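You operate a simulated robot arm through the tools that you are given. There is no shell and no other tool.

You run a simulated two-armed robot. Do the job below in one go: nothing can be reset, and whatever is moved stays where it is left.

JOB
Light the yellow lamp from the reel and tip its head down.
Fine: switch the reel off before the plug goes in and on again after; the head goes three quarters of the way down or more; the lamp stays put.

Only the result counts: the job must be done as asked and must still hold three seconds after the hand-in. Knocking over, shifting, dropping, spilling or breaking anything else fails it.

ROBOT AND FRAMES
Two 7-joint arms with two-finger parallel grippers on one trunk that stands fixed in place. Base frame: the origin is at the foot of the trunk, x ahead of it, y to its left, z up. Lengths are in m, angles in degrees, forces in N, time in s.
The left shoulder is at [0.08, 0.131, 0.947], the right one opposite. With the tool pointing down near the work surface each hand reaches from about 0.4 to 0.86 m from the base axis, measured 20 degrees to its own side. Payload 1.57 kg a hand.
The tool frame of a hand sits at the grasp point between the pads (the TCP): z along the fingers, y along the line on which they close. The tips reach 0.03 m beyond it. Largest opening 0.11 m; finger width 0.024, thickness 0.012; the body of the gripper, 0.048 by 0.112 m, starts 0.078 m behind the TCP.
Orientation is told as [roll, pitch, yaw] about the base's x, y, z axes, in that order, counted from this pose: with the fingers straight down and closing along the base's y, the tool's x points along the base's -x, its y along +y and its z along -z.

CONTROLS
- The arms move only by the tool jog_arm. It takes "left_plan", "right_plan" or both (then of equal length, played together; a hand with none holds still); each is a list of rows, each a list of 3 entries, a list of its own where there are three numbers: the finger opening in m, from 0 to 0.11, then the shift along the base's x, y, z in m, then the turn, a rotation vector about the base's x, y, z in rad. In form: [[grip, [tx, ty, tz], [ax, ay, az]], ...]. A call has 1 to 20 rows; each row shifts and turns the commanded pose from where the row before left it. Rows are played at 5 a second. More than 0.05 m and 8.6 degrees between two rows, or a gripper value outside its range, and nothing of the call is played. A pose out of reach is approached as far as the arm can. The call stops where the force on the tool passes 40 N (or 10 N more than at its start, if that is more) or the arm is blocked; 0.2 s more then pass. Each finger travels about 0.108 m/s and halts on what it meets, pressing with about 43 N; the grip force reading is that of the motor and also rises with nothing between the fingers. The clock runs only during rows and for 0.2 s after the last one: add rows that do not move to give the fingers time. It gives the time, the measured TCP pose, the force on the tool (base axes), the opening and the grip force at its end, in the units of the frame above (readings bear some noise), with the torque about the TCP (base axes, N m) and any sound that the robot's microphone picked up, and new pictures: "show" is both (left out), scene, wrist or none (wrist: the cameras of the hands that moved).
- Cameras (640 x 400 px; columns grow to the right, rows downward): "scene" is now at [-0.0475, 0.0104, 1.445]; the picture's right is [0.09, -1.00, 0.00], its down [-0.34, -0.03, -0.94] and it looks along [0.94, 0.09, -0.34] (base axes); focal length 286 px, centre (320, 200). "left" rides on the left gripper at [0.07, -0.016, -0.141] in its tool frame; the picture's right is [0.23, 0.97, 0.00], its down [-0.86, 0.20, -0.48] and it looks along [-0.47, 0.11, 0.88] (tool axes); focal length 222 px, centre (320, 200). "right" rides on the right gripper at [0.07, 0.016, -0.141] in its tool frame; the picture's right is [-0.23, 0.97, 0.00], its down [-0.86, -0.20, -0.48] and it looks along [-0.47, -0.11, 0.88] (tool axes); focal length 222 px, centre (320, 200). There is no depth. A picture from a camera that has moved, and an enlarged one, comes with that camera's place and axes in the base frame and with its lens.
- aim_head(pan, tilt): turns the head with the scene camera to pan (to the left, within 109 degrees either way) and tilt (down, from -29 to 69), counted from straight ahead of the robot. It gives what a move gives, and a new picture of the scene camera.
- inspect(camera, box): a new picture of the part [left, top, right, bottom] of that camera's present view, enlarged. It takes no simulated time.
- close_job(): hands the job in; it is judged then, once.

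Places have to be worked out from the pictures, the camera data and where the tool is seen. Open the grippers and draw the arms clear of the work before you hand the job in, unless the task says otherwise.

The tools are called as a command line: name --argument value ..., lists and objects as JSON in quotes. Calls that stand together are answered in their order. jog_arm: Moves the arms, as the interface text tells. Its arguments: {"type":"object","properties":{"left_plan":{"type":"array","items":{"type":"array"}},"right_plan":{"type":"array","items":{"type":"array"}},"show":{"type":"string","enum":["both","scene","wrist","none"]}},"required":[]} The other tools are called the same way: aim_head (pan, tilt) turns the head that bears the scene camera; inspect (camera, box) takes an enlarged picture of a part of a camera's view; close_job () hands the job in.

At the start:

```text
time: 0.0
left_ee_pos: [0.4087, 0.1414, 1.3879]
left_tool_rot: [0.0, 0.0, 0.0]
left_ft_force: [-0.4, -1.1, 0.4]
left_torque: [0.0, 0.01, -0.04]
left_finger_gap: 0.1101
left_gripper_force: 0.1
right_ee_pos: [0.4693, -0.2044, 1.3034]
right_tool_rot: [0.0, 0.0, 0.0]
right_ft_force: [-0.6, -0.2, -0.9]
right_torque: [-0.02, -0.03, -0.01]
right_finger_gap: 0.11
right_gripper_force: 0.0
head pan, tilt (commanded): [5.2, 20.1]
```

scene: 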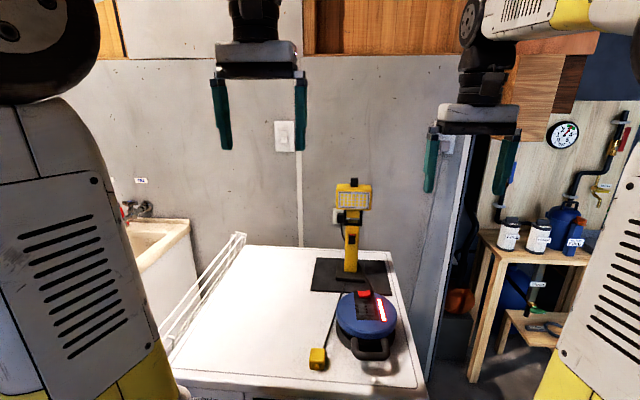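
right: 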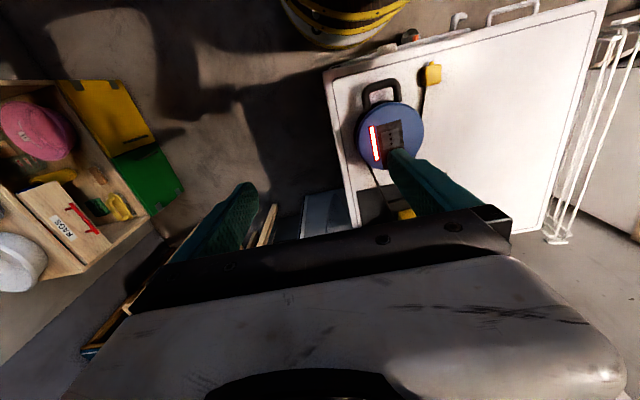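
left: 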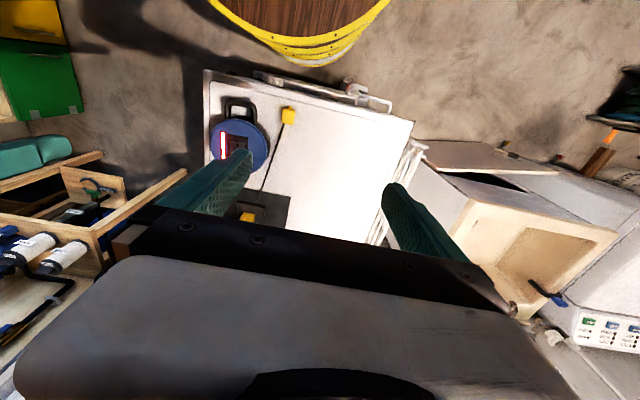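

The scene shows a yellow lamp on a dark mat, a blue reel with a red lit switch, and a yellow plug on the table. I'll look more closely at them before moving.

inspect --camera "scene" --box '[290, 160, 430, 390]'

inspect --camera "right" --box '[320, 40, 480, 230]'

inspect --camera "left" --box '[190, 60, 330, 240]'

```text
1.74 times, centred on (360, 275) of scene
camera zoom: at [-0.0475, 0.0104, 1.445], right [0.09, -1.0, 0.0], down [-0.34, -0.03, -0.94], along [0.94, 0.09, -0.34], focal length 498 px, centre (250, 70)
```

zoom: 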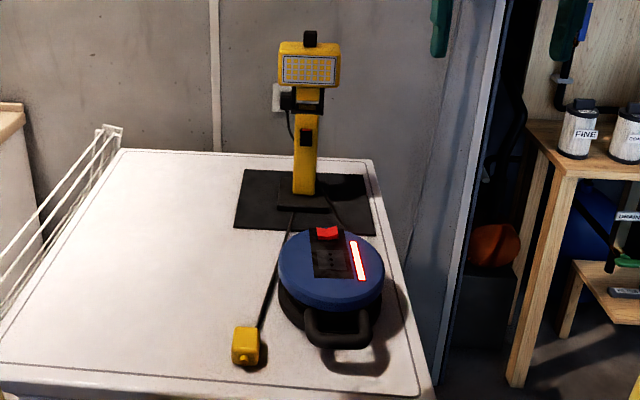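

```text
2.11 times, centred on (400, 135) of right
camera zoom: at [0.3992, -0.1877, 1.4445], right [0.23, 0.97, 0.0], down [0.86, -0.2, 0.48], along [0.47, -0.11, -0.88], focal length 468 px, centre (152, 337)
```

zoom: 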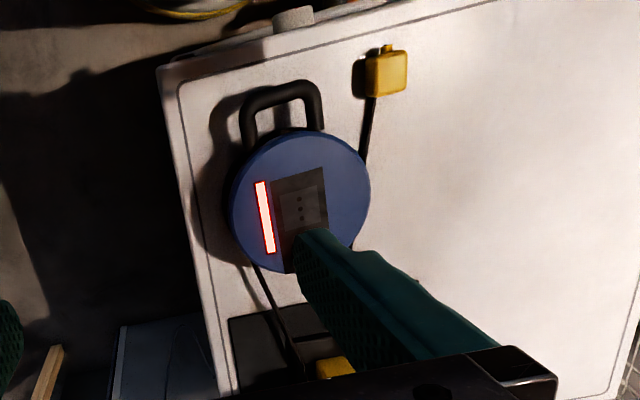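

```text
2.22 times, centred on (260, 150) of left
camera zoom: at [0.3397, 0.1263, 1.5291], right [-0.23, 0.97, 0.0], down [0.86, 0.2, 0.48], along [0.47, 0.11, -0.88], focal length 494 px, centre (453, 311)
```

zoom: 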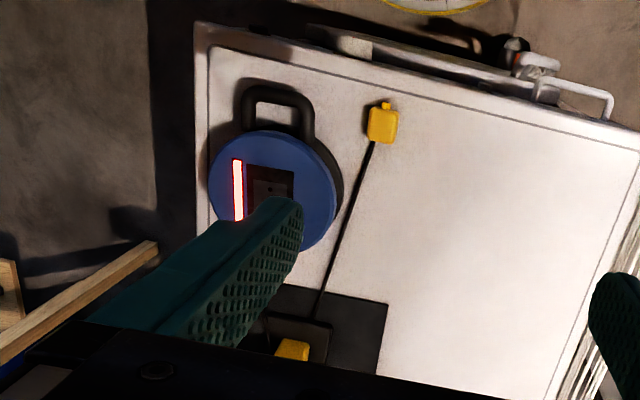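

The reel is around (0.55, -0.055) with its top at z≈0.91, the plug around (0.45, 0.06, 0.86), and the lamp around (0.79, -0.014). I'll zoom in on each to see the details.

inspect --camera "scene" --box '[320, 170, 390, 214]'

inspect --camera "scene" --box '[310, 205, 400, 295]'

inspect --camera "scene" --box '[300, 280, 400, 375]'

inspect --camera "right" --box '[350, 55, 450, 170]'

inspect --camera "left" --box '[200, 90, 310, 180]'

```text
9.09 times, centred on (355, 192) of scene
camera zoom: at [-0.0475, 0.0104, 1.445], right [0.09, -1.0, 0.0], down [-0.34, -0.03, -0.94], along [0.94, 0.09, -0.34], focal length 2601 px, centre (2, 273)
```

zoom: 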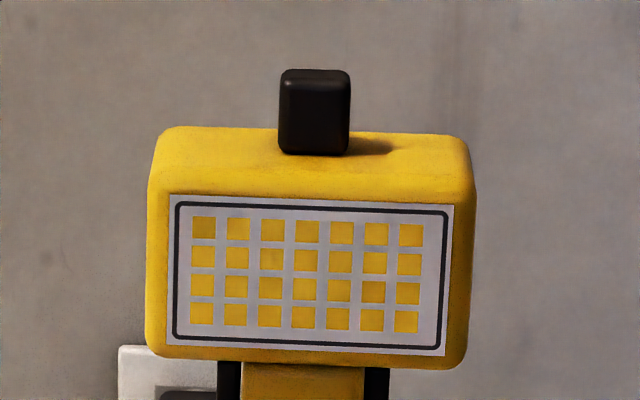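

```text
4.44 times, centred on (355, 250) of scene
camera zoom: at [-0.0475, 0.0104, 1.445], right [0.09, -1.0, 0.0], down [-0.34, -0.03, -0.94], along [0.94, 0.09, -0.34], focal length 1272 px, centre (164, -22)
```

zoom: 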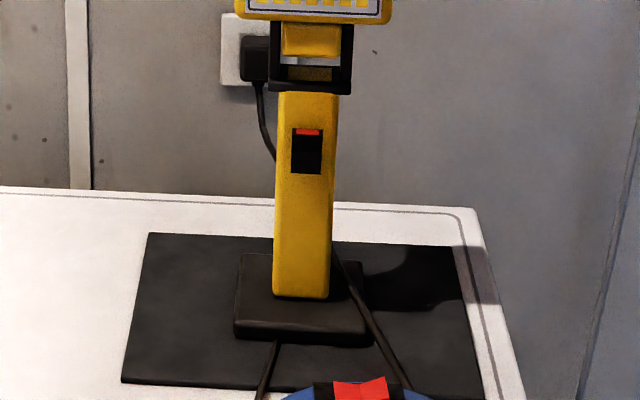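

```text
4.21 times, centred on (350, 328) of scene
camera zoom: at [-0.0475, 0.0104, 1.445], right [0.09, -1.0, 0.0], down [-0.34, -0.03, -0.94], along [0.94, 0.09, -0.34], focal length 1205 px, centre (194, -337)
```

zoom: 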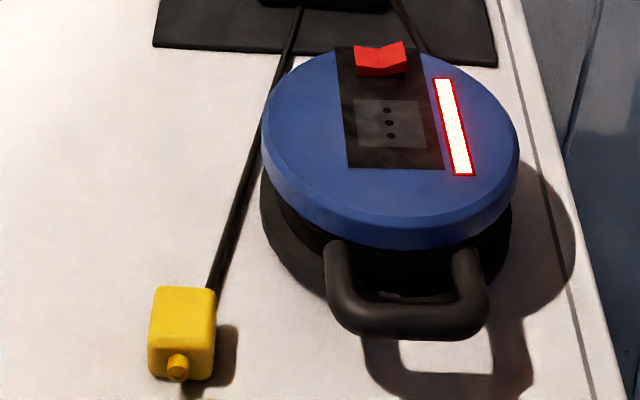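

```text
3.48 times, centred on (400, 112) of right
camera zoom: at [0.3992, -0.1877, 1.4445], right [0.23, 0.97, 0.0], down [0.86, -0.2, 0.48], along [0.47, -0.11, -0.88], focal length 773 px, centre (42, 504)
```

zoom: 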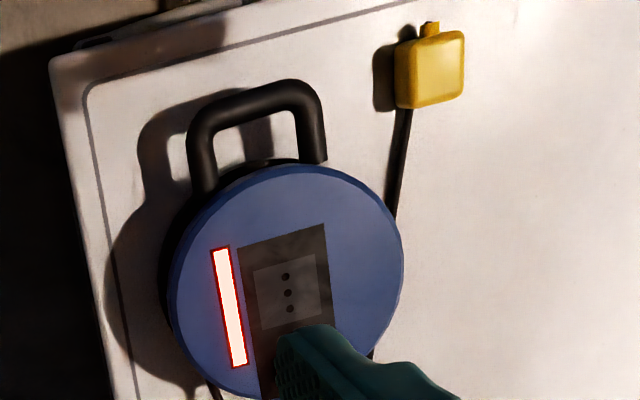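

```text
4.44 times, centred on (255, 135) of left
camera zoom: at [0.3397, 0.1263, 1.5291], right [-0.23, 0.97, 0.0], down [0.86, 0.2, 0.48], along [0.47, 0.11, -0.88], focal length 987 px, centre (609, 489)
```

zoom: 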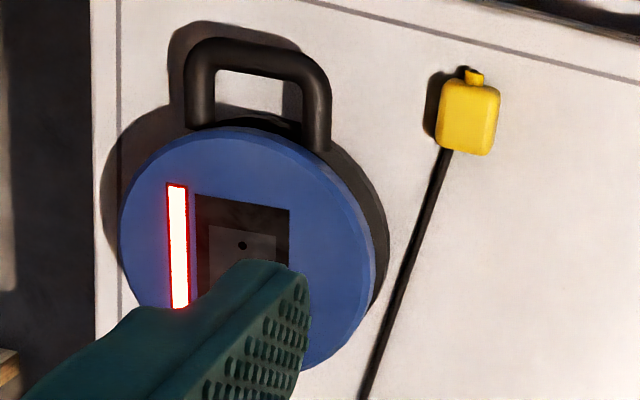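

The plug is a yellow box with a nub towards the robot and the cable leaving from its far side. The lamp post has a rocker switch of its own. I'll tilt the head down to get a higher-resolution central view of the plug and reel.

aim_head --pan 0 --tilt 45

```text
time: 0.9
left_ee_pos: [0.4086, 0.1413, 1.388]
left_tool_rot: [-0.1, 0.0, 0.1]
left_ft_force: [-0.2, 0.3, -0.6]
left_torque: [-0.01, -0.01, -0.01]
left_finger_gap: 0.11
left_gripper_force: 0.1
right_ee_pos: [0.4698, -0.204, 1.3035]
right_tool_rot: [0.0, -0.1, 0.0]
right_ft_force: [-0.1, 0.2, 0.3]
right_torque: [0.0, 0.02, 0.01]
right_finger_gap: 0.1099
right_gripper_force: 0.1
head pan, tilt (commanded): [0.0, 45.0]
camera scene: at [-0.0588, 0.0019, 1.4066], right [0.0, -1.0, 0.0], down [-0.71, 0.0, -0.71], along [0.71, 0.0, -0.71], focal length 286 px, centre (320, 200)
```

scene: 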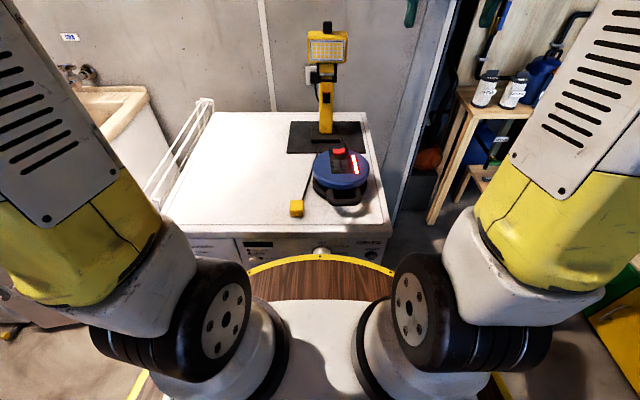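

inspect --camera "scene" --box '[280, 140, 380, 225]'

inspect --camera "scene" --box '[282, 185, 312, 222]'

inspect --camera "scene" --box '[280, 15, 380, 160]'

```text
4.71 times, centred on (330, 182) of scene
camera zoom: at [-0.0588, 0.0019, 1.4066], right [0.0, -1.0, 0.0], down [-0.71, 0.0, -0.71], along [0.71, 0.0, -0.71], focal length 1346 px, centre (273, 282)
```

zoom: 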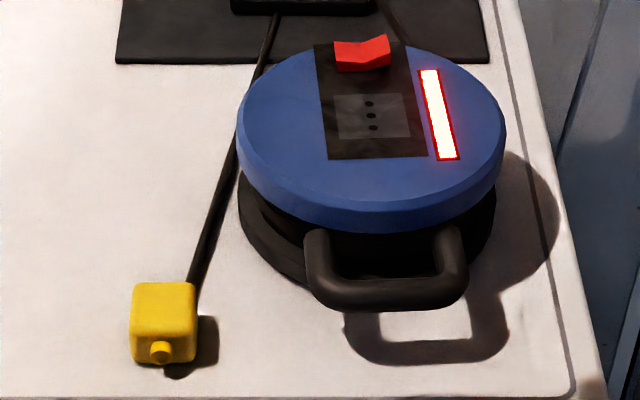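

```text
10.81 times, centred on (297, 204) of scene
camera zoom: at [-0.0588, 0.0019, 1.4066], right [0.0, -1.0, 0.0], down [-0.71, 0.0, -0.71], along [0.71, 0.0, -0.71], focal length 3093 px, centre (569, 162)
```

zoom: 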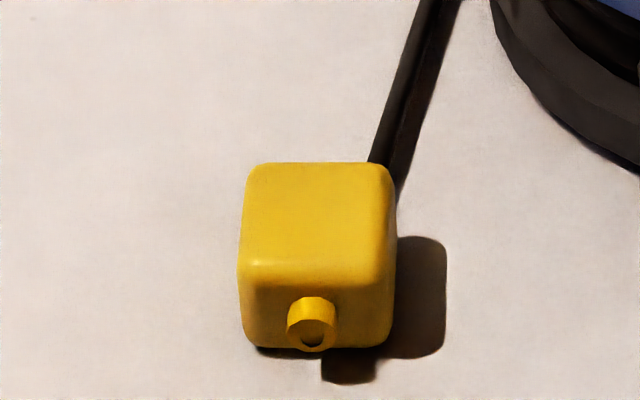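

```text
2.76 times, centred on (330, 88) of scene
camera zoom: at [-0.0588, 0.0019, 1.4066], right [0.0, -1.0, 0.0], down [-0.71, 0.0, -0.71], along [0.71, 0.0, -0.71], focal length 789 px, centre (292, 510)
```

zoom: 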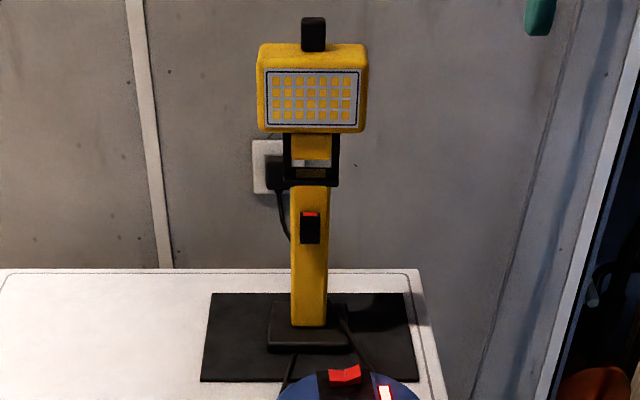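

The nub looks like the cable entry, since the cable's line runs straight to it, so the pins are probably on the plug's far (+x) face. I'll yaw the left hand and bring its camera over to check the plug from the side.

jog_arm --left_plan '[[0.11, [0.006, -0.008, -0.022], [0, 0, 0.14]], [0.11, [0.006, -0.008, -0.022], [0, 0, 0.14]], [0.11, [0.006, -0.008, -0.022], [0, 0, 0.14]], [0.11, [0.006, -0.008, -0.022], [0, 0, 0.14]], [0.11, [0.006, -0.008, -0.022], [0, 0, 0.14]], [0.11, [0.006, -0.008, -0.022], [0, 0, 0.14]], [0.11, [0.006, -0.008, -0.022], [0, 0, 0.14]], [0.11, [0.006, -0.008, -0.022], [0, 0, 0.14]], [0.11, [0.006, -0.008, -0.022], [0, 0, 0.14]], [0.11, [0.006, -0.008, -0.022], [0, 0, 0.14]], [0.11, [0.006, -0.008, -0.022], [0, 0, 0.14]], [0.11, [0.006, -0.008, -0.022], [0, 0, 0.14]], [0.11, [0.006, -0.008, -0.022], [0, 0, 0.14]], [0.11, [0, 0, 0], [0, 0, 0]]]'

```text
time: 3.9
left_ee_pos: [0.4879, 0.0385, 1.1001]
left_tool_rot: [0.0, 0.0, 104.3]
left_ft_force: [-0.1, -0.2, 0.6]
left_torque: [-0.02, 0.0, -0.01]
left_finger_gap: 0.11
left_gripper_force: 0.1
right_ee_pos: [0.4699, -0.2047, 1.3038]
right_tool_rot: [0.0, 0.1, 0.0]
right_ft_force: [-0.8, 0.2, 0.1]
right_torque: [0.0, -0.03, -0.03]
right_finger_gap: 0.1099
right_gripper_force: 0.1
head pan, tilt (commanded): [0.0, 45.0]
camera scene: at [-0.0589, 0.0019, 1.4065], right [0.0, -1.0, 0.0], down [-0.71, 0.0, -0.71], along [0.71, 0.0, -0.71], focal length 286 px, centre (320, 200)
camera left: at [0.5226, -0.025, 1.242], right [-0.89, -0.46, 0.0], down [-0.4, 0.78, 0.48], along [-0.22, 0.42, -0.88], focal length 222 px, centre (320, 200)
```

scene: 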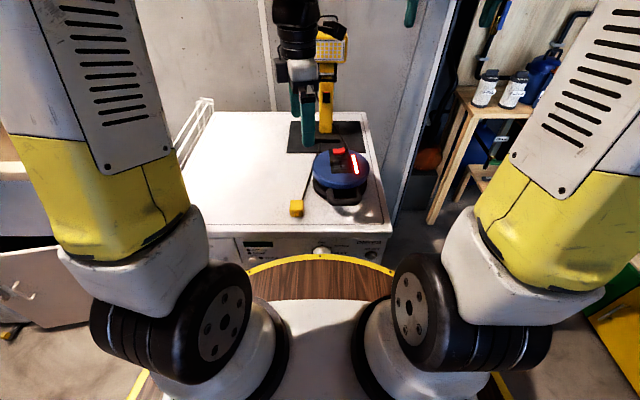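
left: 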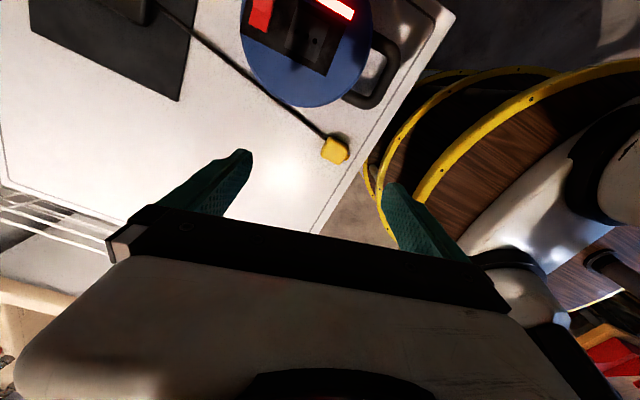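

inspect --camera "left" --box '[295, 110, 365, 175]'

inspect --camera "left" --box '[230, 0, 410, 120]'

```text
6.15 times, centred on (330, 142) of left
camera zoom: at [0.5226, -0.025, 1.242], right [-0.89, -0.46, 0.0], down [-0.4, 0.78, 0.48], along [-0.22, 0.42, -0.88], focal length 1367 px, centre (258, 554)
```

zoom: 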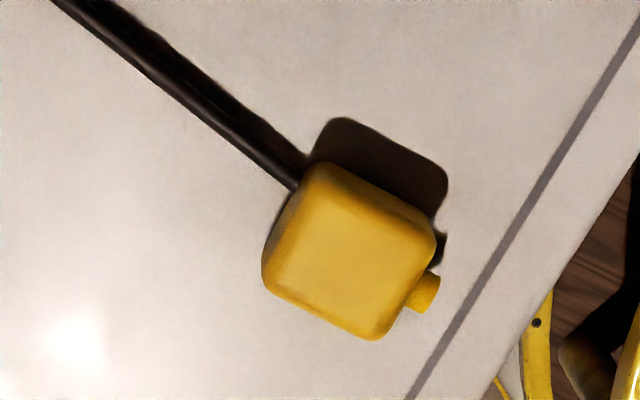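

```text
3.33 times, centred on (320, 60) of left
camera zoom: at [0.5226, -0.025, 1.242], right [-0.89, -0.46, 0.0], down [-0.4, 0.78, 0.48], along [-0.22, 0.42, -0.88], focal length 740 px, centre (320, 667)
```

zoom: 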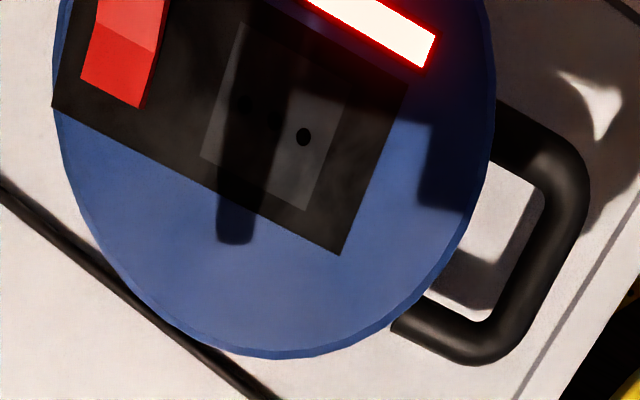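

No pins show on the far face from here, so I need a low-angle side look. I'll move the left hand out to the left and roll it towards pointing at −y, which also tests the orientation I'd use for insertion.

jog_arm --left_plan '[[0.11, [0, 0.025, 0], [0, 0, -0.125]], [0.11, [0, 0.025, 0], [0, 0, -0.125]], [0.11, [-0.004, 0.025, 0], [-0.13, 0, 0]], [0.11, [-0.004, 0.025, 0], [-0.13, 0, 0]], [0.11, [-0.004, 0.025, 0], [-0.13, 0, 0]], [0.11, [-0.004, 0.025, 0], [-0.13, 0, 0]], [0.11, [-0.004, 0.025, -0.01], [-0.13, 0, 0]], [0.11, [-0.004, 0.025, -0.01], [-0.13, 0, 0]], [0.11, [-0.004, 0.025, -0.01], [-0.13, 0, 0]], [0.11, [-0.004, 0.025, -0.01], [-0.13, 0, 0]], [0.11, [-0.004, 0.02, -0.01], [-0.13, 0, 0]], [0.11, [0, 0, -0.01], [-0.13, 0, 0]], [0.11, [0, 0, -0.01], [-0.13, 0, 0]], [0.11, [0, 0, -0.01], [-0.13, 0, 0]], [0.11, [0, 0, 0], [0, 0, 0]]]'

```text
time: 7.1
left_ee_pos: [0.4506, 0.3072, 1.0216]
left_tool_rot: [-10.6, 89.4, 79.4]
left_ft_force: [-0.8, -0.4, -0.3]
left_torque: [0.01, 0.01, 0.05]
left_finger_gap: 0.11
left_gripper_force: 0.0
right_ee_pos: [0.4688, -0.2045, 1.3036]
right_tool_rot: [0.1, 0.1, -0.1]
right_ft_force: [-0.1, 0.2, 0.1]
right_torque: [0.01, 0.02, 0.01]
right_finger_gap: 0.1098
right_gripper_force: 0.0
head pan, tilt (commanded): [0.0, 45.0]
camera scene: at [-0.0589, 0.002, 1.4065], right [0.0, -1.0, 0.0], down [-0.71, 0.0, -0.71], along [0.71, 0.0, -0.71], focal length 286 px, centre (320, 200)
camera left: at [0.4675, 0.4484, 1.0923], right [-0.97, 0.0, 0.23], down [-0.2, 0.49, -0.85], along [-0.11, -0.87, -0.47], focal length 222 px, centre (320, 200)
```

scene: 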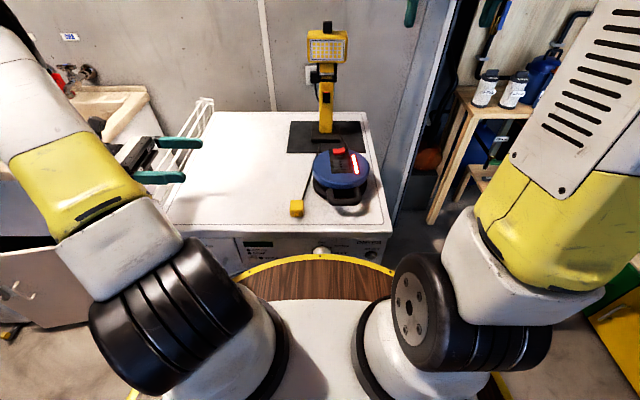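
left: 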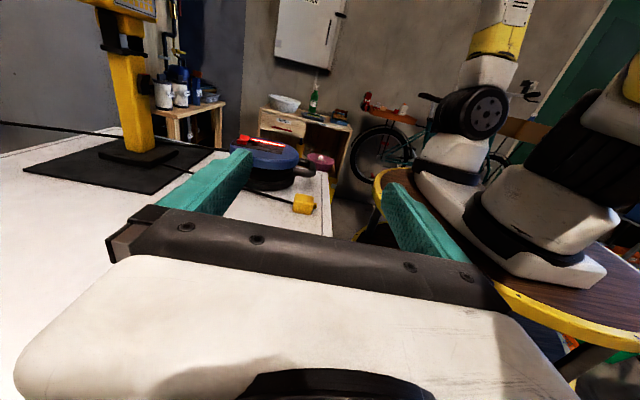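

The orientation is reachable. I'll zoom in on the plug and reel from this low viewpoint.

inspect --camera "left" --box '[275, 180, 330, 220]'

inspect --camera "left" --box '[220, 125, 330, 200]'

inspect --camera "left" --box '[60, 0, 200, 200]'

```text
10.00 times, centred on (302, 200) of left
camera zoom: at [0.4675, 0.4484, 1.0923], right [-0.97, 0.0, 0.23], down [-0.2, 0.49, -0.85], along [-0.11, -0.87, -0.47], focal length 2221 px, centre (495, 200)
```

zoom: 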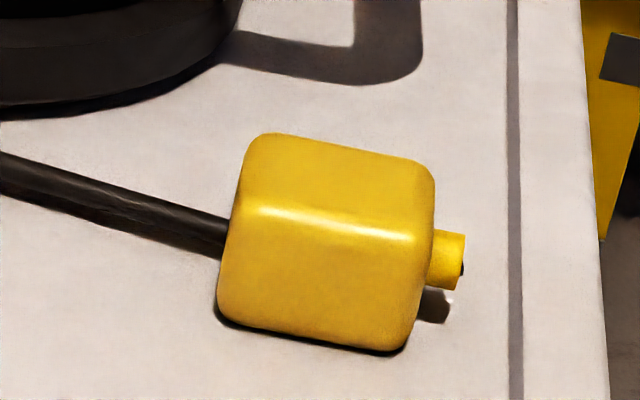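

```text
5.33 times, centred on (275, 162) of left
camera zoom: at [0.4675, 0.4484, 1.0923], right [-0.97, 0.0, 0.23], down [-0.2, 0.49, -0.85], along [-0.11, -0.87, -0.47], focal length 1185 px, centre (560, 400)
```

zoom: 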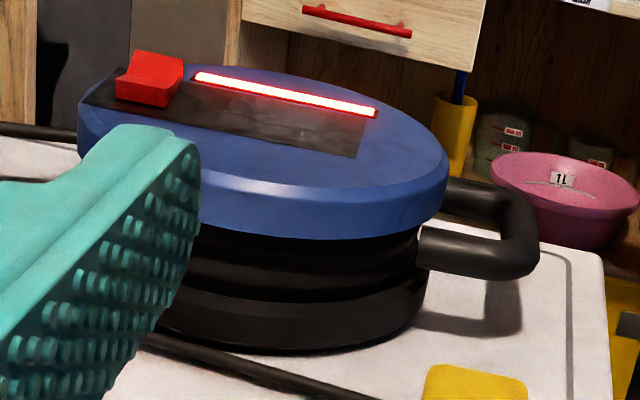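

```text
2.00 times, centred on (130, 100) of left
camera zoom: at [0.4675, 0.4484, 1.0923], right [-0.97, 0.0, 0.23], down [-0.2, 0.49, -0.85], along [-0.11, -0.87, -0.47], focal length 444 px, centre (700, 400)
```

zoom: 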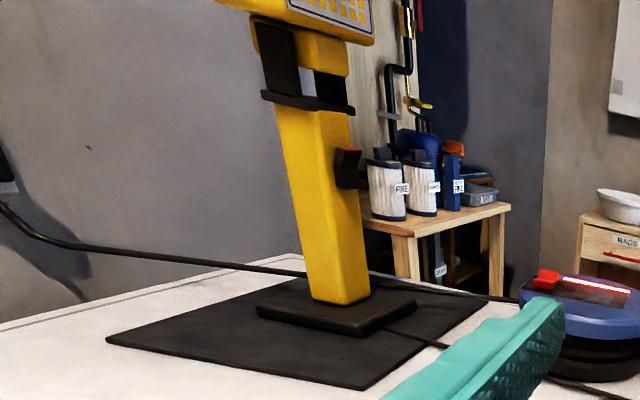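

The plug body sits flat on the table with no pins on its sides, so the pins are probably underneath, and I'll check that when I lift it. First I'll bring the right wrist camera over the reel's red rocker to see how it is tilted.

jog_arm --right_plan '[[0.11, [0.0094, 0.021, -0.031], [0, 0, 0]], [0.11, [0.0094, 0.021, -0.031], [0, 0, 0]], [0.11, [0.0094, 0.021, -0.031], [0, 0, 0]], [0.11, [0.0094, 0.021, -0.031], [0, 0, 0]], [0.11, [0.0094, 0.021, -0.031], [0, 0, 0]], [0.11, [0.0094, 0.021, -0.031], [0, 0, 0]], [0.11, [0.0094, 0.021, -0.031], [0, 0, 0]], [0.11, [0.0094, 0.021, -0.031], [0, 0, 0]], [0.11, [0, 0, 0], [0, 0, 0]]]' --show "wrist"

inspect --camera "right" --box '[240, 110, 420, 240]'

```text
time: 9.1
left_ee_pos: [0.4509, 0.3079, 1.0214]
left_tool_rot: [-6.0, 89.3, 84.0]
left_ft_force: [0.6, 0.3, 1.1]
left_torque: [0.02, 0.02, 0.0]
left_finger_gap: 0.1101
left_gripper_force: 0.1
right_ee_pos: [0.5428, -0.0366, 1.0538]
right_tool_rot: [0.0, 0.0, 0.0]
right_ft_force: [0.7, -0.5, 0.4]
right_torque: [-0.03, 0.0, -0.02]
right_finger_gap: 0.1101
right_gripper_force: 0.1
head pan, tilt (commanded): [0.0, 45.0]
camera right: at [0.4734, -0.0206, 1.1947], right [0.23, 0.97, 0.0], down [0.86, -0.2, 0.48], along [0.47, -0.11, -0.88], focal length 222 px, centre (320, 200)
```

right: 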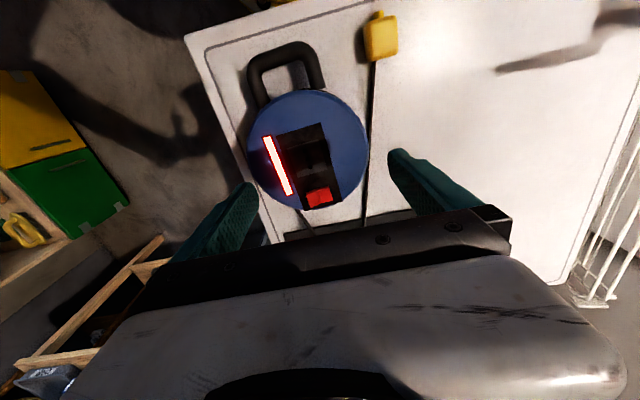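

```text
3.08 times, centred on (330, 175) of right
camera zoom: at [0.4734, -0.0206, 1.1947], right [0.23, 0.97, 0.0], down [0.86, -0.2, 0.48], along [0.47, -0.11, -0.88], focal length 684 px, centre (289, 277)
```

zoom: 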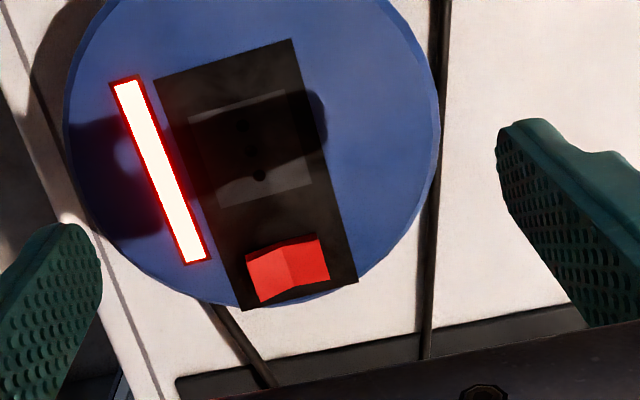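

The rocker spans about y −0.069 to −0.037 at x≈0.612, with its −y side raised, so pressing that side should switch the reel off. I'll close the right fingers and hover just above that side.

jog_arm --right_plan '[[0.0, [0.023, -0.01, -0.015], [0, 0, 0]], [0.0, [0.023, -0.01, -0.015], [0, 0, 0]], [0.0, [0.022, -0.01, -0.015], [0, 0, 0]], [0.0, [0, 0, -0.014], [0, 0, 0]], [0.0, [0, 0, -0.014], [0, 0, 0]], [0.0, [0, 0, 0], [0, 0, 0]]]'

inspect --camera "right" --box '[250, 100, 410, 220]'

inspect --camera "left" --box '[220, 125, 330, 200]'

```text
time: 10.5
left_ee_pos: [0.451, 0.3076, 1.0222]
left_tool_rot: [-6.0, 89.3, 84.1]
left_ft_force: [0.3, 0.2, 0.5]
left_torque: [0.02, 0.0, 0.0]
left_finger_gap: 0.1101
left_gripper_force: 0.0
right_ee_pos: [0.6138, -0.0651, 0.9828]
right_tool_rot: [-0.1, 0.0, 0.0]
right_ft_force: [-0.7, 1.2, -0.8]
right_torque: [0.02, -0.04, 0.02]
right_finger_gap: 0.0
right_gripper_force: 21.1
head pan, tilt (commanded): [0.0, 45.0]
camera scene: at [-0.0588, 0.002, 1.4065], right [0.0, -1.0, 0.0], down [-0.71, 0.0, -0.71], along [0.71, 0.0, -0.71], focal length 286 px, centre (320, 200)
camera right: at [0.5433, -0.0488, 1.1232], right [0.23, 0.97, 0.0], down [0.86, -0.2, 0.48], along [0.47, -0.11, -0.88], focal length 222 px, centre (320, 200)
```

scene: 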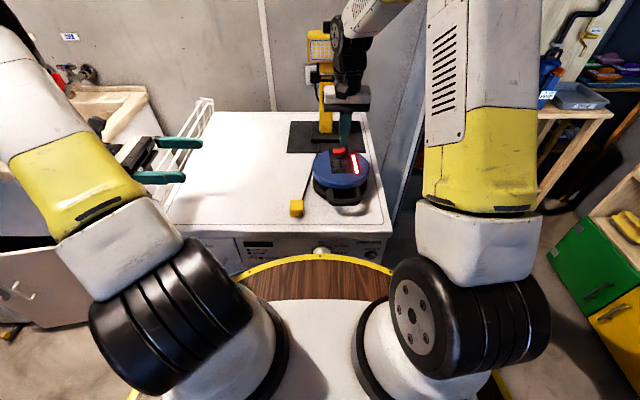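
right: 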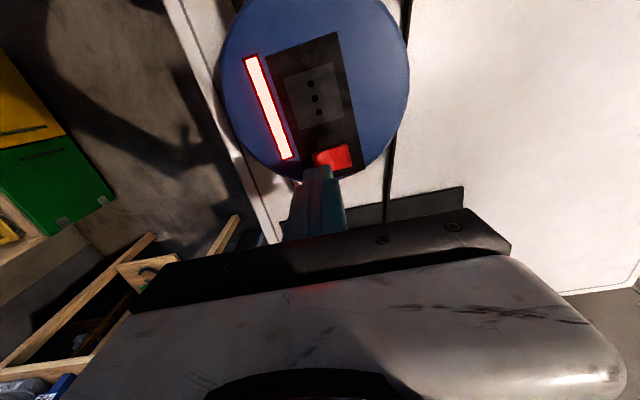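

```text
3.33 times, centred on (330, 160) of right
camera zoom: at [0.5433, -0.0488, 1.1232], right [0.23, 0.97, 0.0], down [0.86, -0.2, 0.48], along [0.47, -0.11, -0.88], focal length 740 px, centre (287, 333)
```

zoom: 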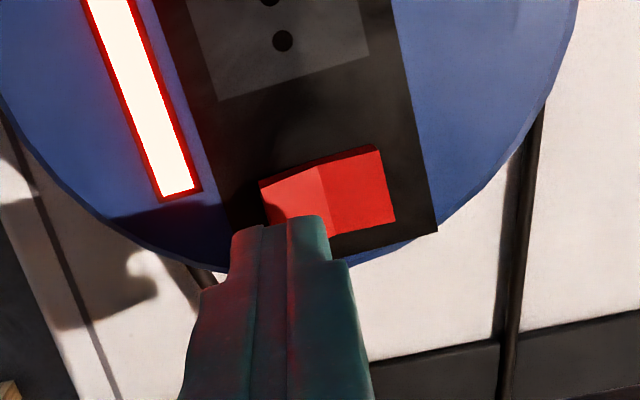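

```text
5.33 times, centred on (275, 162) of left
camera zoom: at [0.4676, 0.4481, 1.0925], right [-0.97, 0.0, 0.23], down [-0.2, 0.49, -0.85], along [-0.11, -0.87, -0.48], focal length 1185 px, centre (560, 400)
```

zoom: 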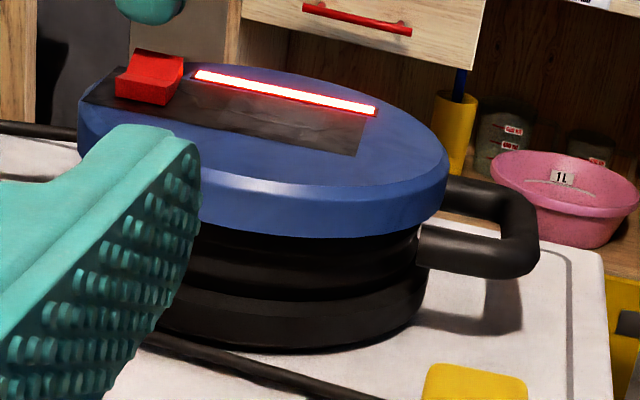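

The closed fingertips sit about 2 cm above the raised half, slightly close to the crease. I'll shift a few mm outward and press down in small steps.

jog_arm --right_plan '[[0.0, [-0.004, -0.003, 0], [0, 0, 0]], [0.0, [0, 0, -0.008], [0, 0, 0]], [0.0, [0, 0, -0.006], [0, 0, 0]], [0.0, [0, 0, -0.004], [0, 0, 0]], [0.0, [0, 0, -0.003], [0, 0, 0]], [0.0, [0, 0, -0.003], [0, 0, 0]], [0.0, [0, 0, -0.003], [0, 0, 0]]]' --show "wrist"

inspect --camera "left" --box '[220, 125, 330, 200]'

```text
time: 11.9
left_ee_pos: [0.4514, 0.3067, 1.0219]
left_tool_rot: [-7.8, 89.3, 82.2]
left_ft_force: [-0.4, -0.7, 0.2]
left_torque: [-0.01, 0.0, 0.0]
left_finger_gap: 0.11
left_gripper_force: 0.1
right_ee_pos: [0.6089, -0.0682, 0.9637]
right_tool_rot: [0.0, -0.5, 0.0]
right_ft_force: [-4.1, -0.8, 11.4]
right_torque: [-0.06, 0.2, -0.03]
right_finger_gap: 0.0
right_gripper_force: 20.8
head pan, tilt (commanded): [0.0, 45.0]
heard: click
stopped in row 6 (right hand): the force on the tool passed its limit at 45 N (the readings are from after the stop); the commanded pose is now the measured one
camera right: at [0.538, -0.0525, 1.1047], right [0.23, 0.97, 0.0], down [0.85, -0.2, 0.48], along [0.47, -0.11, -0.88], focal length 222 px, centre (320, 200)
```

right: 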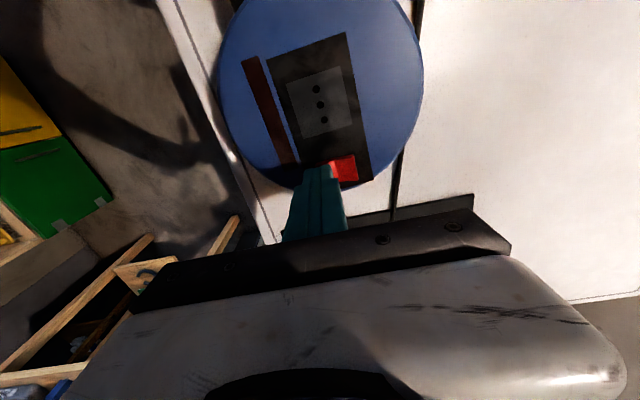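

```text
5.33 times, centred on (275, 162) of left
camera zoom: at [0.4672, 0.4481, 1.0927], right [-0.97, 0.0, 0.23], down [-0.2, 0.49, -0.85], along [-0.11, -0.87, -0.48], focal length 1185 px, centre (560, 400)
```

zoom: 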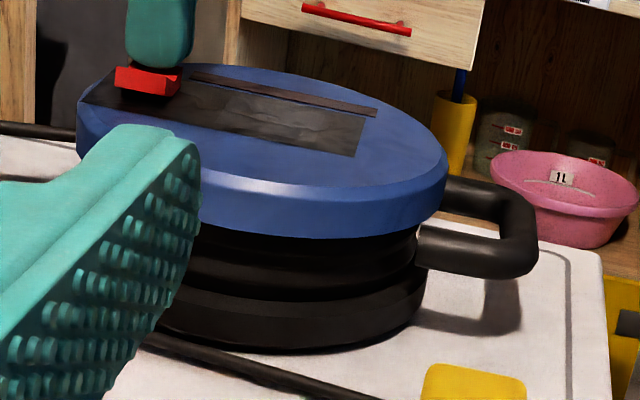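

I heard a click and the reel's bar went dark, so the reel is off. Next I'll lift the right hand away to its own side and roll the left hand back to fingers-down.

jog_arm --right_plan '[[0.0, [0, 0, 0.015], [0, 0, 0]], [0.0, [0, 0, 0.025], [0, 0, 0]], [0.0, [0, 0, 0.025], [0, 0, 0]], [0.0, [0, 0, 0.025], [0, 0, 0]], [0.0, [0, 0, 0.025], [0, 0, 0]], [0.0, [-0.01, -0.035, 0.01], [0, 0, 0]], [0.0, [-0.01, -0.035, 0.01], [0, 0, 0]], [0.0, [-0.01, -0.035, 0.01], [0, 0, 0]], [0.0, [-0.01, -0.035, 0.01], [0, 0, 0]], [0.0, [-0.01, -0.035, 0.01], [0, 0, 0]], [0.0, [-0.01, -0.035, 0.01], [0, 0, 0]]]' --left_plan '[[0.11, [0, -0.0125, 0.005], [0.142, 0, 0]], [0.11, [0, -0.0125, 0.005], [0.142, 0, 0]], [0.11, [0, -0.0125, 0.005], [0.142, 0, 0]], [0.11, [0, -0.0125, 0.005], [0.142, 0, 0]], [0.11, [0, -0.0125, 0.005], [0.142, 0, 0]], [0.11, [0, -0.0125, 0.005], [0.142, 0, 0]], [0.11, [0, -0.0125, 0.005], [0.142, 0, 0]], [0.11, [0, -0.0125, 0.005], [0.142, 0, 0]], [0.11, [0, -0.0125, 0.005], [0.142, 0, 0]], [0.11, [0, -0.0125, 0.005], [0.142, 0, 0]], [0.11, [0, -0.0125, 0.005], [0.142, 0, 0]]]'

inspect --camera "scene" --box '[280, 140, 380, 225]'

```text
time: 14.3
left_ee_pos: [0.4526, 0.1699, 1.0761]
left_tool_rot: [0.1, -0.3, 90.0]
left_ft_force: [0.3, -0.2, -0.2]
left_torque: [-0.05, 0.02, 0.01]
left_finger_gap: 0.1099
left_gripper_force: 0.3
right_ee_pos: [0.5483, -0.2795, 1.1356]
right_tool_rot: [0.0, -0.4, 0.0]
right_ft_force: [-0.2, 0.6, -0.2]
right_torque: [-0.05, 0.01, -0.02]
right_finger_gap: 0.0
right_gripper_force: 21.2
head pan, tilt (commanded): [0.0, 45.0]
camera scene: at [-0.0587, 0.0024, 1.4065], right [0.0, -1.0, 0.0], down [-0.71, 0.0, -0.71], along [0.71, 0.0, -0.71], focal length 286 px, centre (320, 200)
camera right: at [0.478, -0.2627, 1.2769], right [0.23, 0.97, 0.0], down [0.85, -0.2, 0.48], along [0.47, -0.11, -0.88], focal length 222 px, centre (320, 200)
camera left: at [0.4688, 0.1006, 1.217], right [-0.97, -0.23, 0.0], down [-0.2, 0.85, 0.48], along [-0.11, 0.47, -0.88], focal length 222 px, centre (320, 200)
```

scene: 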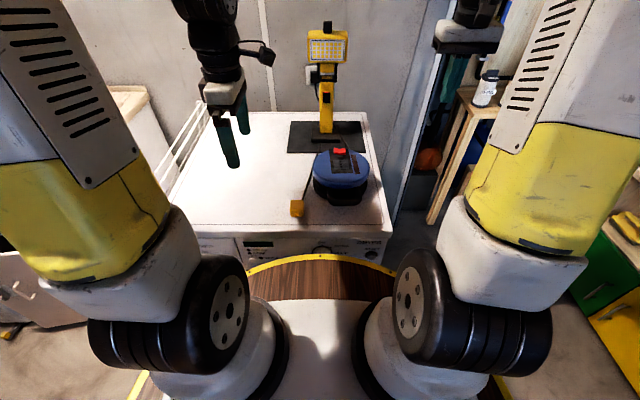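
right: 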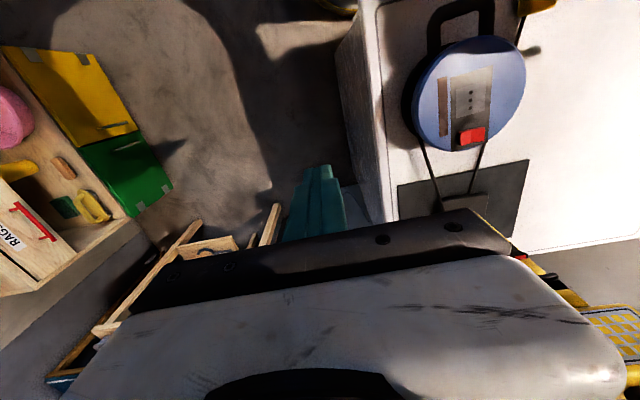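
left: 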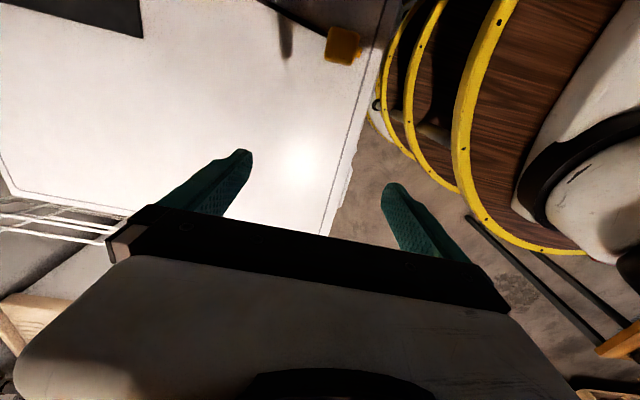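

```text
4.71 times, centred on (330, 182) of scene
camera zoom: at [-0.0587, 0.0024, 1.4065], right [0.0, -1.0, 0.0], down [-0.71, 0.0, -0.71], along [0.71, 0.0, -0.71], focal length 1346 px, centre (273, 282)
```

zoom: 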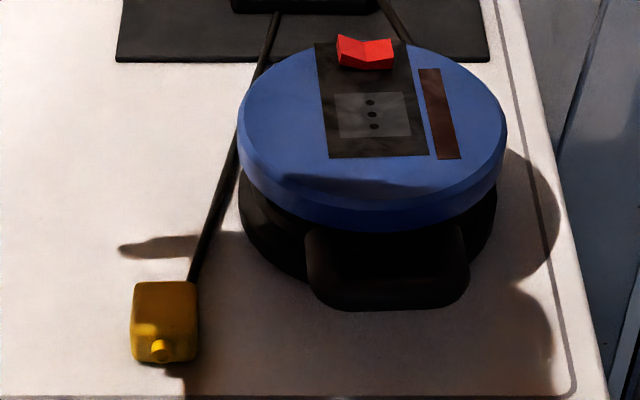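

The reel hasn't shifted and the rocker now has its +y side raised. I'll yaw the left hand back to about +3° (matching the plug) and hover over the plug.

jog_arm --left_plan '[[0.11, [0, -0.01, -0.009], [0, 0, -0.138]], [0.11, [0, -0.01, -0.009], [0, 0, -0.138]], [0.11, [0, -0.01, -0.009], [0, 0, -0.138]], [0.11, [0, -0.01, -0.009], [0, 0, -0.138]], [0.11, [0, -0.01, -0.009], [0, 0, -0.138]], [0.11, [0, -0.01, -0.009], [0, 0, -0.138]], [0.11, [0, -0.01, -0.009], [0, 0, -0.138]], [0.11, [0, -0.01, -0.009], [0, 0, -0.138]], [0.09, [0, -0.01, -0.009], [0, 0, -0.138]], [0.08, [0, -0.01, -0.009], [0, 0, -0.138]], [0.07, [-0.003, -0.01, -0.009], [0, 0, -0.138]], [0.07, [0, 0, 0], [0, 0, 0]]]'

inspect --camera "left" --box '[240, 110, 400, 230]'

inspect --camera "scene" --box '[270, 140, 370, 225]'

```text
time: 16.9
left_ee_pos: [0.4473, 0.0598, 0.9779]
left_tool_rot: [0.0, -0.2, 2.8]
left_ft_force: [-0.2, 0.8, -0.3]
left_torque: [-0.05, 0.01, 0.01]
left_finger_gap: 0.0702
left_gripper_force: 0.2
right_ee_pos: [0.5484, -0.2781, 1.1367]
right_tool_rot: [-0.1, -0.3, 0.0]
right_ft_force: [0.0, -0.9, 0.7]
right_torque: [-0.01, -0.01, 0.0]
right_finger_gap: 0.0002
right_gripper_force: 20.8
head pan, tilt (commanded): [0.0, 45.0]
camera scene: at [-0.0588, 0.0019, 1.4065], right [0.0, -1.0, 0.0], down [-0.71, 0.0, -0.71], along [0.71, 0.0, -0.71], focal length 286 px, centre (320, 200)
camera left: at [0.3783, 0.0403, 1.1191], right [-0.27, 0.96, 0.0], down [0.84, 0.24, 0.48], along [0.46, 0.13, -0.88], focal length 222 px, centre (320, 200)
```

scene: 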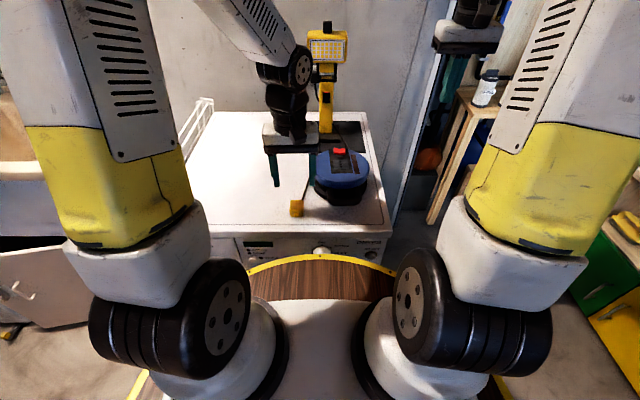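
left: 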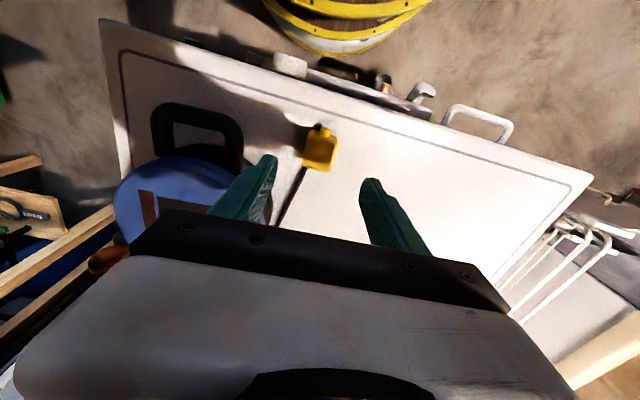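

```text
3.33 times, centred on (320, 170) of left
camera zoom: at [0.3783, 0.0403, 1.1191], right [-0.27, 0.96, 0.0], down [0.84, 0.24, 0.48], along [0.46, 0.13, -0.88], focal length 740 px, centre (320, 300)
```

zoom: 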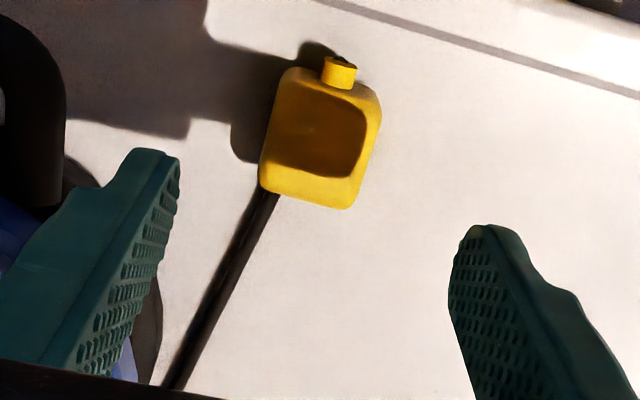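

```text
4.71 times, centred on (320, 182) of scene
camera zoom: at [-0.0588, 0.0019, 1.4065], right [0.0, -1.0, 0.0], down [-0.71, 0.0, -0.71], along [0.71, 0.0, -0.71], focal length 1346 px, centre (320, 282)
```

zoom: 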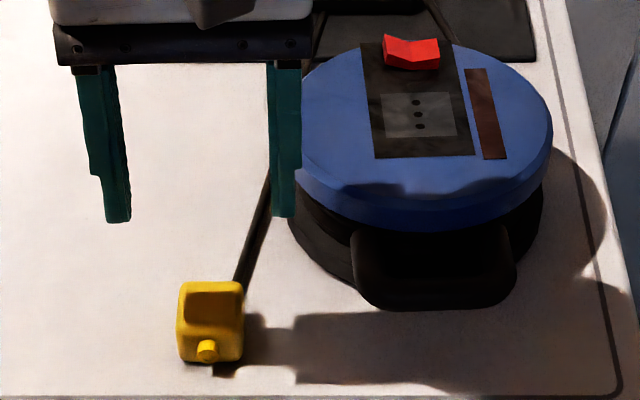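

The plug is at about (0.450, 0.060), yaw ≈3°, and the gripper is nearly centred on it. I'll lower so the tips end about 6 mm above the table.

jog_arm --left_plan '[[0.07, [0.003, 0.001, -0.02], [0, 0, 0]], [0.07, [0, 0, -0.02], [0, 0, 0]], [0.07, [0, 0, -0.02], [0, 0, 0]], [0.07, [0, 0, -0.02], [0, 0, 0]], [0.07, [0, 0, -0.012], [0, 0, 0]], [0.07, [0, 0, -0.01], [0, 0, 0]], [0.07, [0, 0, 0], [0, 0, 0]]]'

inspect --camera "left" --box '[240, 110, 400, 230]'

inspect --camera "scene" --box '[270, 160, 340, 225]'

```text
time: 18.3
left_ee_pos: [0.4511, 0.0602, 0.8806]
left_tool_rot: [0.1, -0.2, 2.8]
left_ft_force: [-3.7, -0.1, 10.7]
left_torque: [-0.41, 0.25, -0.15]
left_finger_gap: 0.0696
left_gripper_force: 0.1
right_ee_pos: [0.5482, -0.2794, 1.1356]
right_tool_rot: [0.0, -0.4, 0.0]
right_ft_force: [0.1, -0.8, -0.2]
right_torque: [0.01, 0.01, 0.0]
right_finger_gap: 0.0
right_gripper_force: 21.0
head pan, tilt (commanded): [0.0, 45.0]
stopped in row 7 (left hand): the force on the tool passed its limit at 65 N (the readings are from after the stop); the commanded pose is now the measured one
camera scene: at [-0.0594, 0.0019, 1.4065], right [0.0, -1.0, 0.0], down [-0.71, 0.0, -0.71], along [0.71, 0.0, -0.71], focal length 286 px, centre (320, 200)
camera left: at [0.3819, 0.0406, 1.0212], right [-0.28, 0.96, 0.0], down [0.84, 0.24, 0.48], along [0.46, 0.13, -0.88], focal length 222 px, centre (320, 200)
```

scene: 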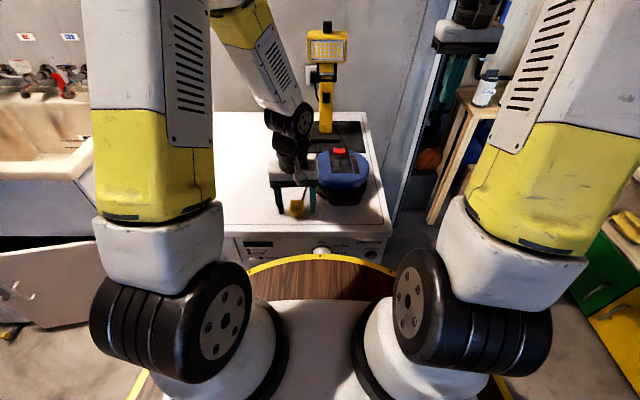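
left: 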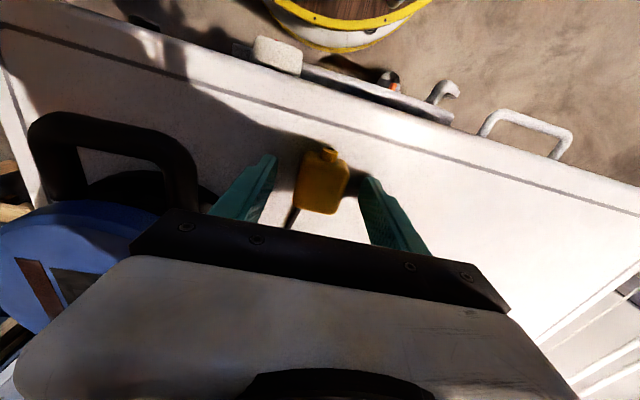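

```text
3.33 times, centred on (320, 170) of left
camera zoom: at [0.3819, 0.0406, 1.0212], right [-0.28, 0.96, 0.0], down [0.84, 0.24, 0.48], along [0.46, 0.13, -0.88], focal length 740 px, centre (320, 300)
```

zoom: 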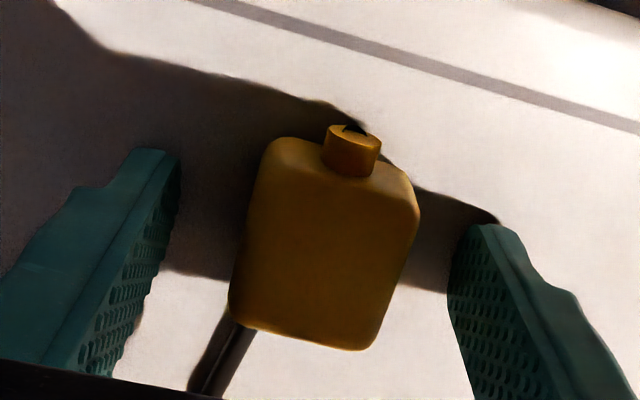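

```text
6.15 times, centred on (305, 192) of scene
camera zoom: at [-0.0594, 0.0019, 1.4065], right [0.0, -1.0, 0.0], down [-0.71, 0.0, -0.71], along [0.71, 0.0, -0.71], focal length 1761 px, centre (412, 246)
```

zoom: 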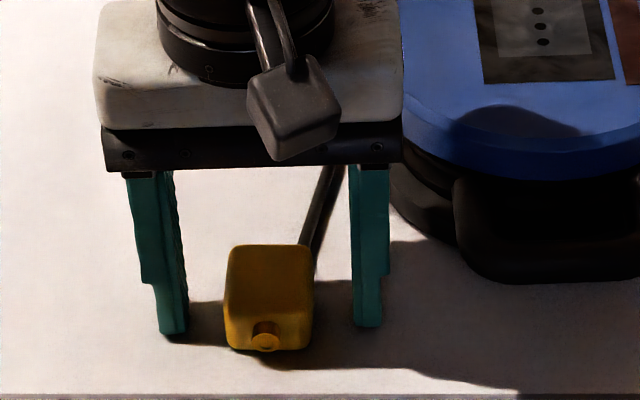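

The fingertips touched the table, which puts the table top at z≈0.85. I'll raise 5 mm and close on the plug.

jog_arm --left_plan '[[0.07, [0, 0, 0.006], [0, 0, 0]], [0.05, [0, 0, 0], [0, 0, 0]], [0.03, [0, 0, 0], [0, 0, 0]], [0.02, [0, 0, 0], [0, 0, 0]], [0.02, [0, 0, 0], [0, 0, 0]], [0.02, [0, 0, 0], [0, 0, 0]]]'

inspect --camera "left" --box '[240, 110, 400, 230]'

```text
time: 19.7
left_ee_pos: [0.452, 0.0597, 0.8862]
left_tool_rot: [0.0, -0.2, 2.8]
left_ft_force: [1.4, -1.0, 3.2]
left_torque: [0.0, -0.08, -0.02]
left_finger_gap: 0.0348
left_gripper_force: 42.4
right_ee_pos: [0.5486, -0.2794, 1.1354]
right_tool_rot: [0.0, -0.4, 0.0]
right_ft_force: [0.3, -0.7, 0.6]
right_torque: [-0.02, -0.01, 0.02]
right_finger_gap: 0.0
right_gripper_force: 20.8
head pan, tilt (commanded): [0.0, 45.0]
camera scene: at [-0.0589, 0.0018, 1.4065], right [0.0, -1.0, 0.0], down [-0.71, 0.0, -0.71], along [0.71, 0.0, -0.71], focal length 286 px, centre (320, 200)
camera left: at [0.3828, 0.0406, 1.027], right [-0.28, 0.96, 0.0], down [0.84, 0.24, 0.48], along [0.46, 0.13, -0.88], focal length 222 px, centre (320, 200)
```

scene: 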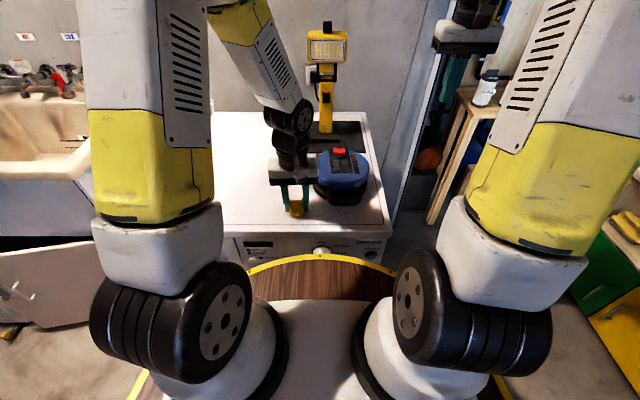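
left: 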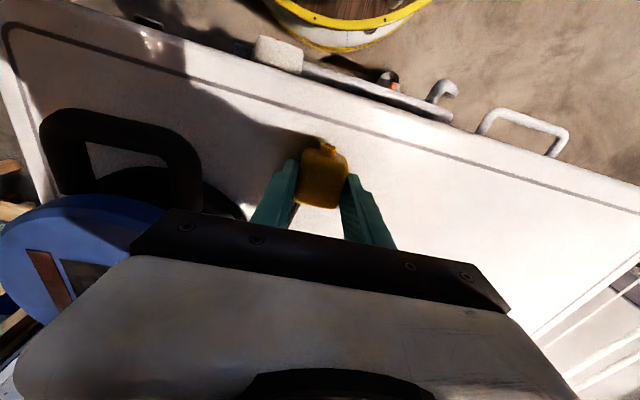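

```text
3.33 times, centred on (320, 170) of left
camera zoom: at [0.3828, 0.0406, 1.027], right [-0.28, 0.96, 0.0], down [0.84, 0.24, 0.48], along [0.46, 0.13, -0.88], focal length 740 px, centre (320, 300)
```

zoom: 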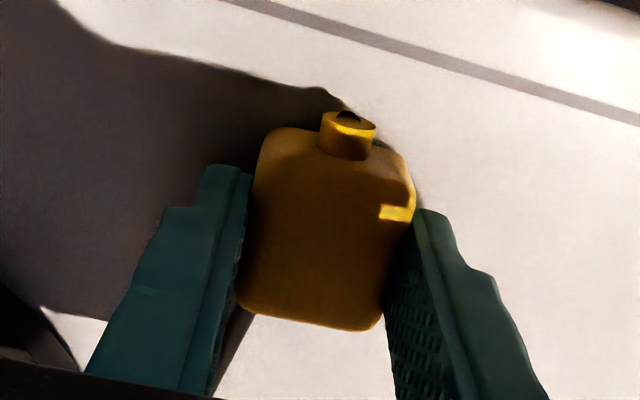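

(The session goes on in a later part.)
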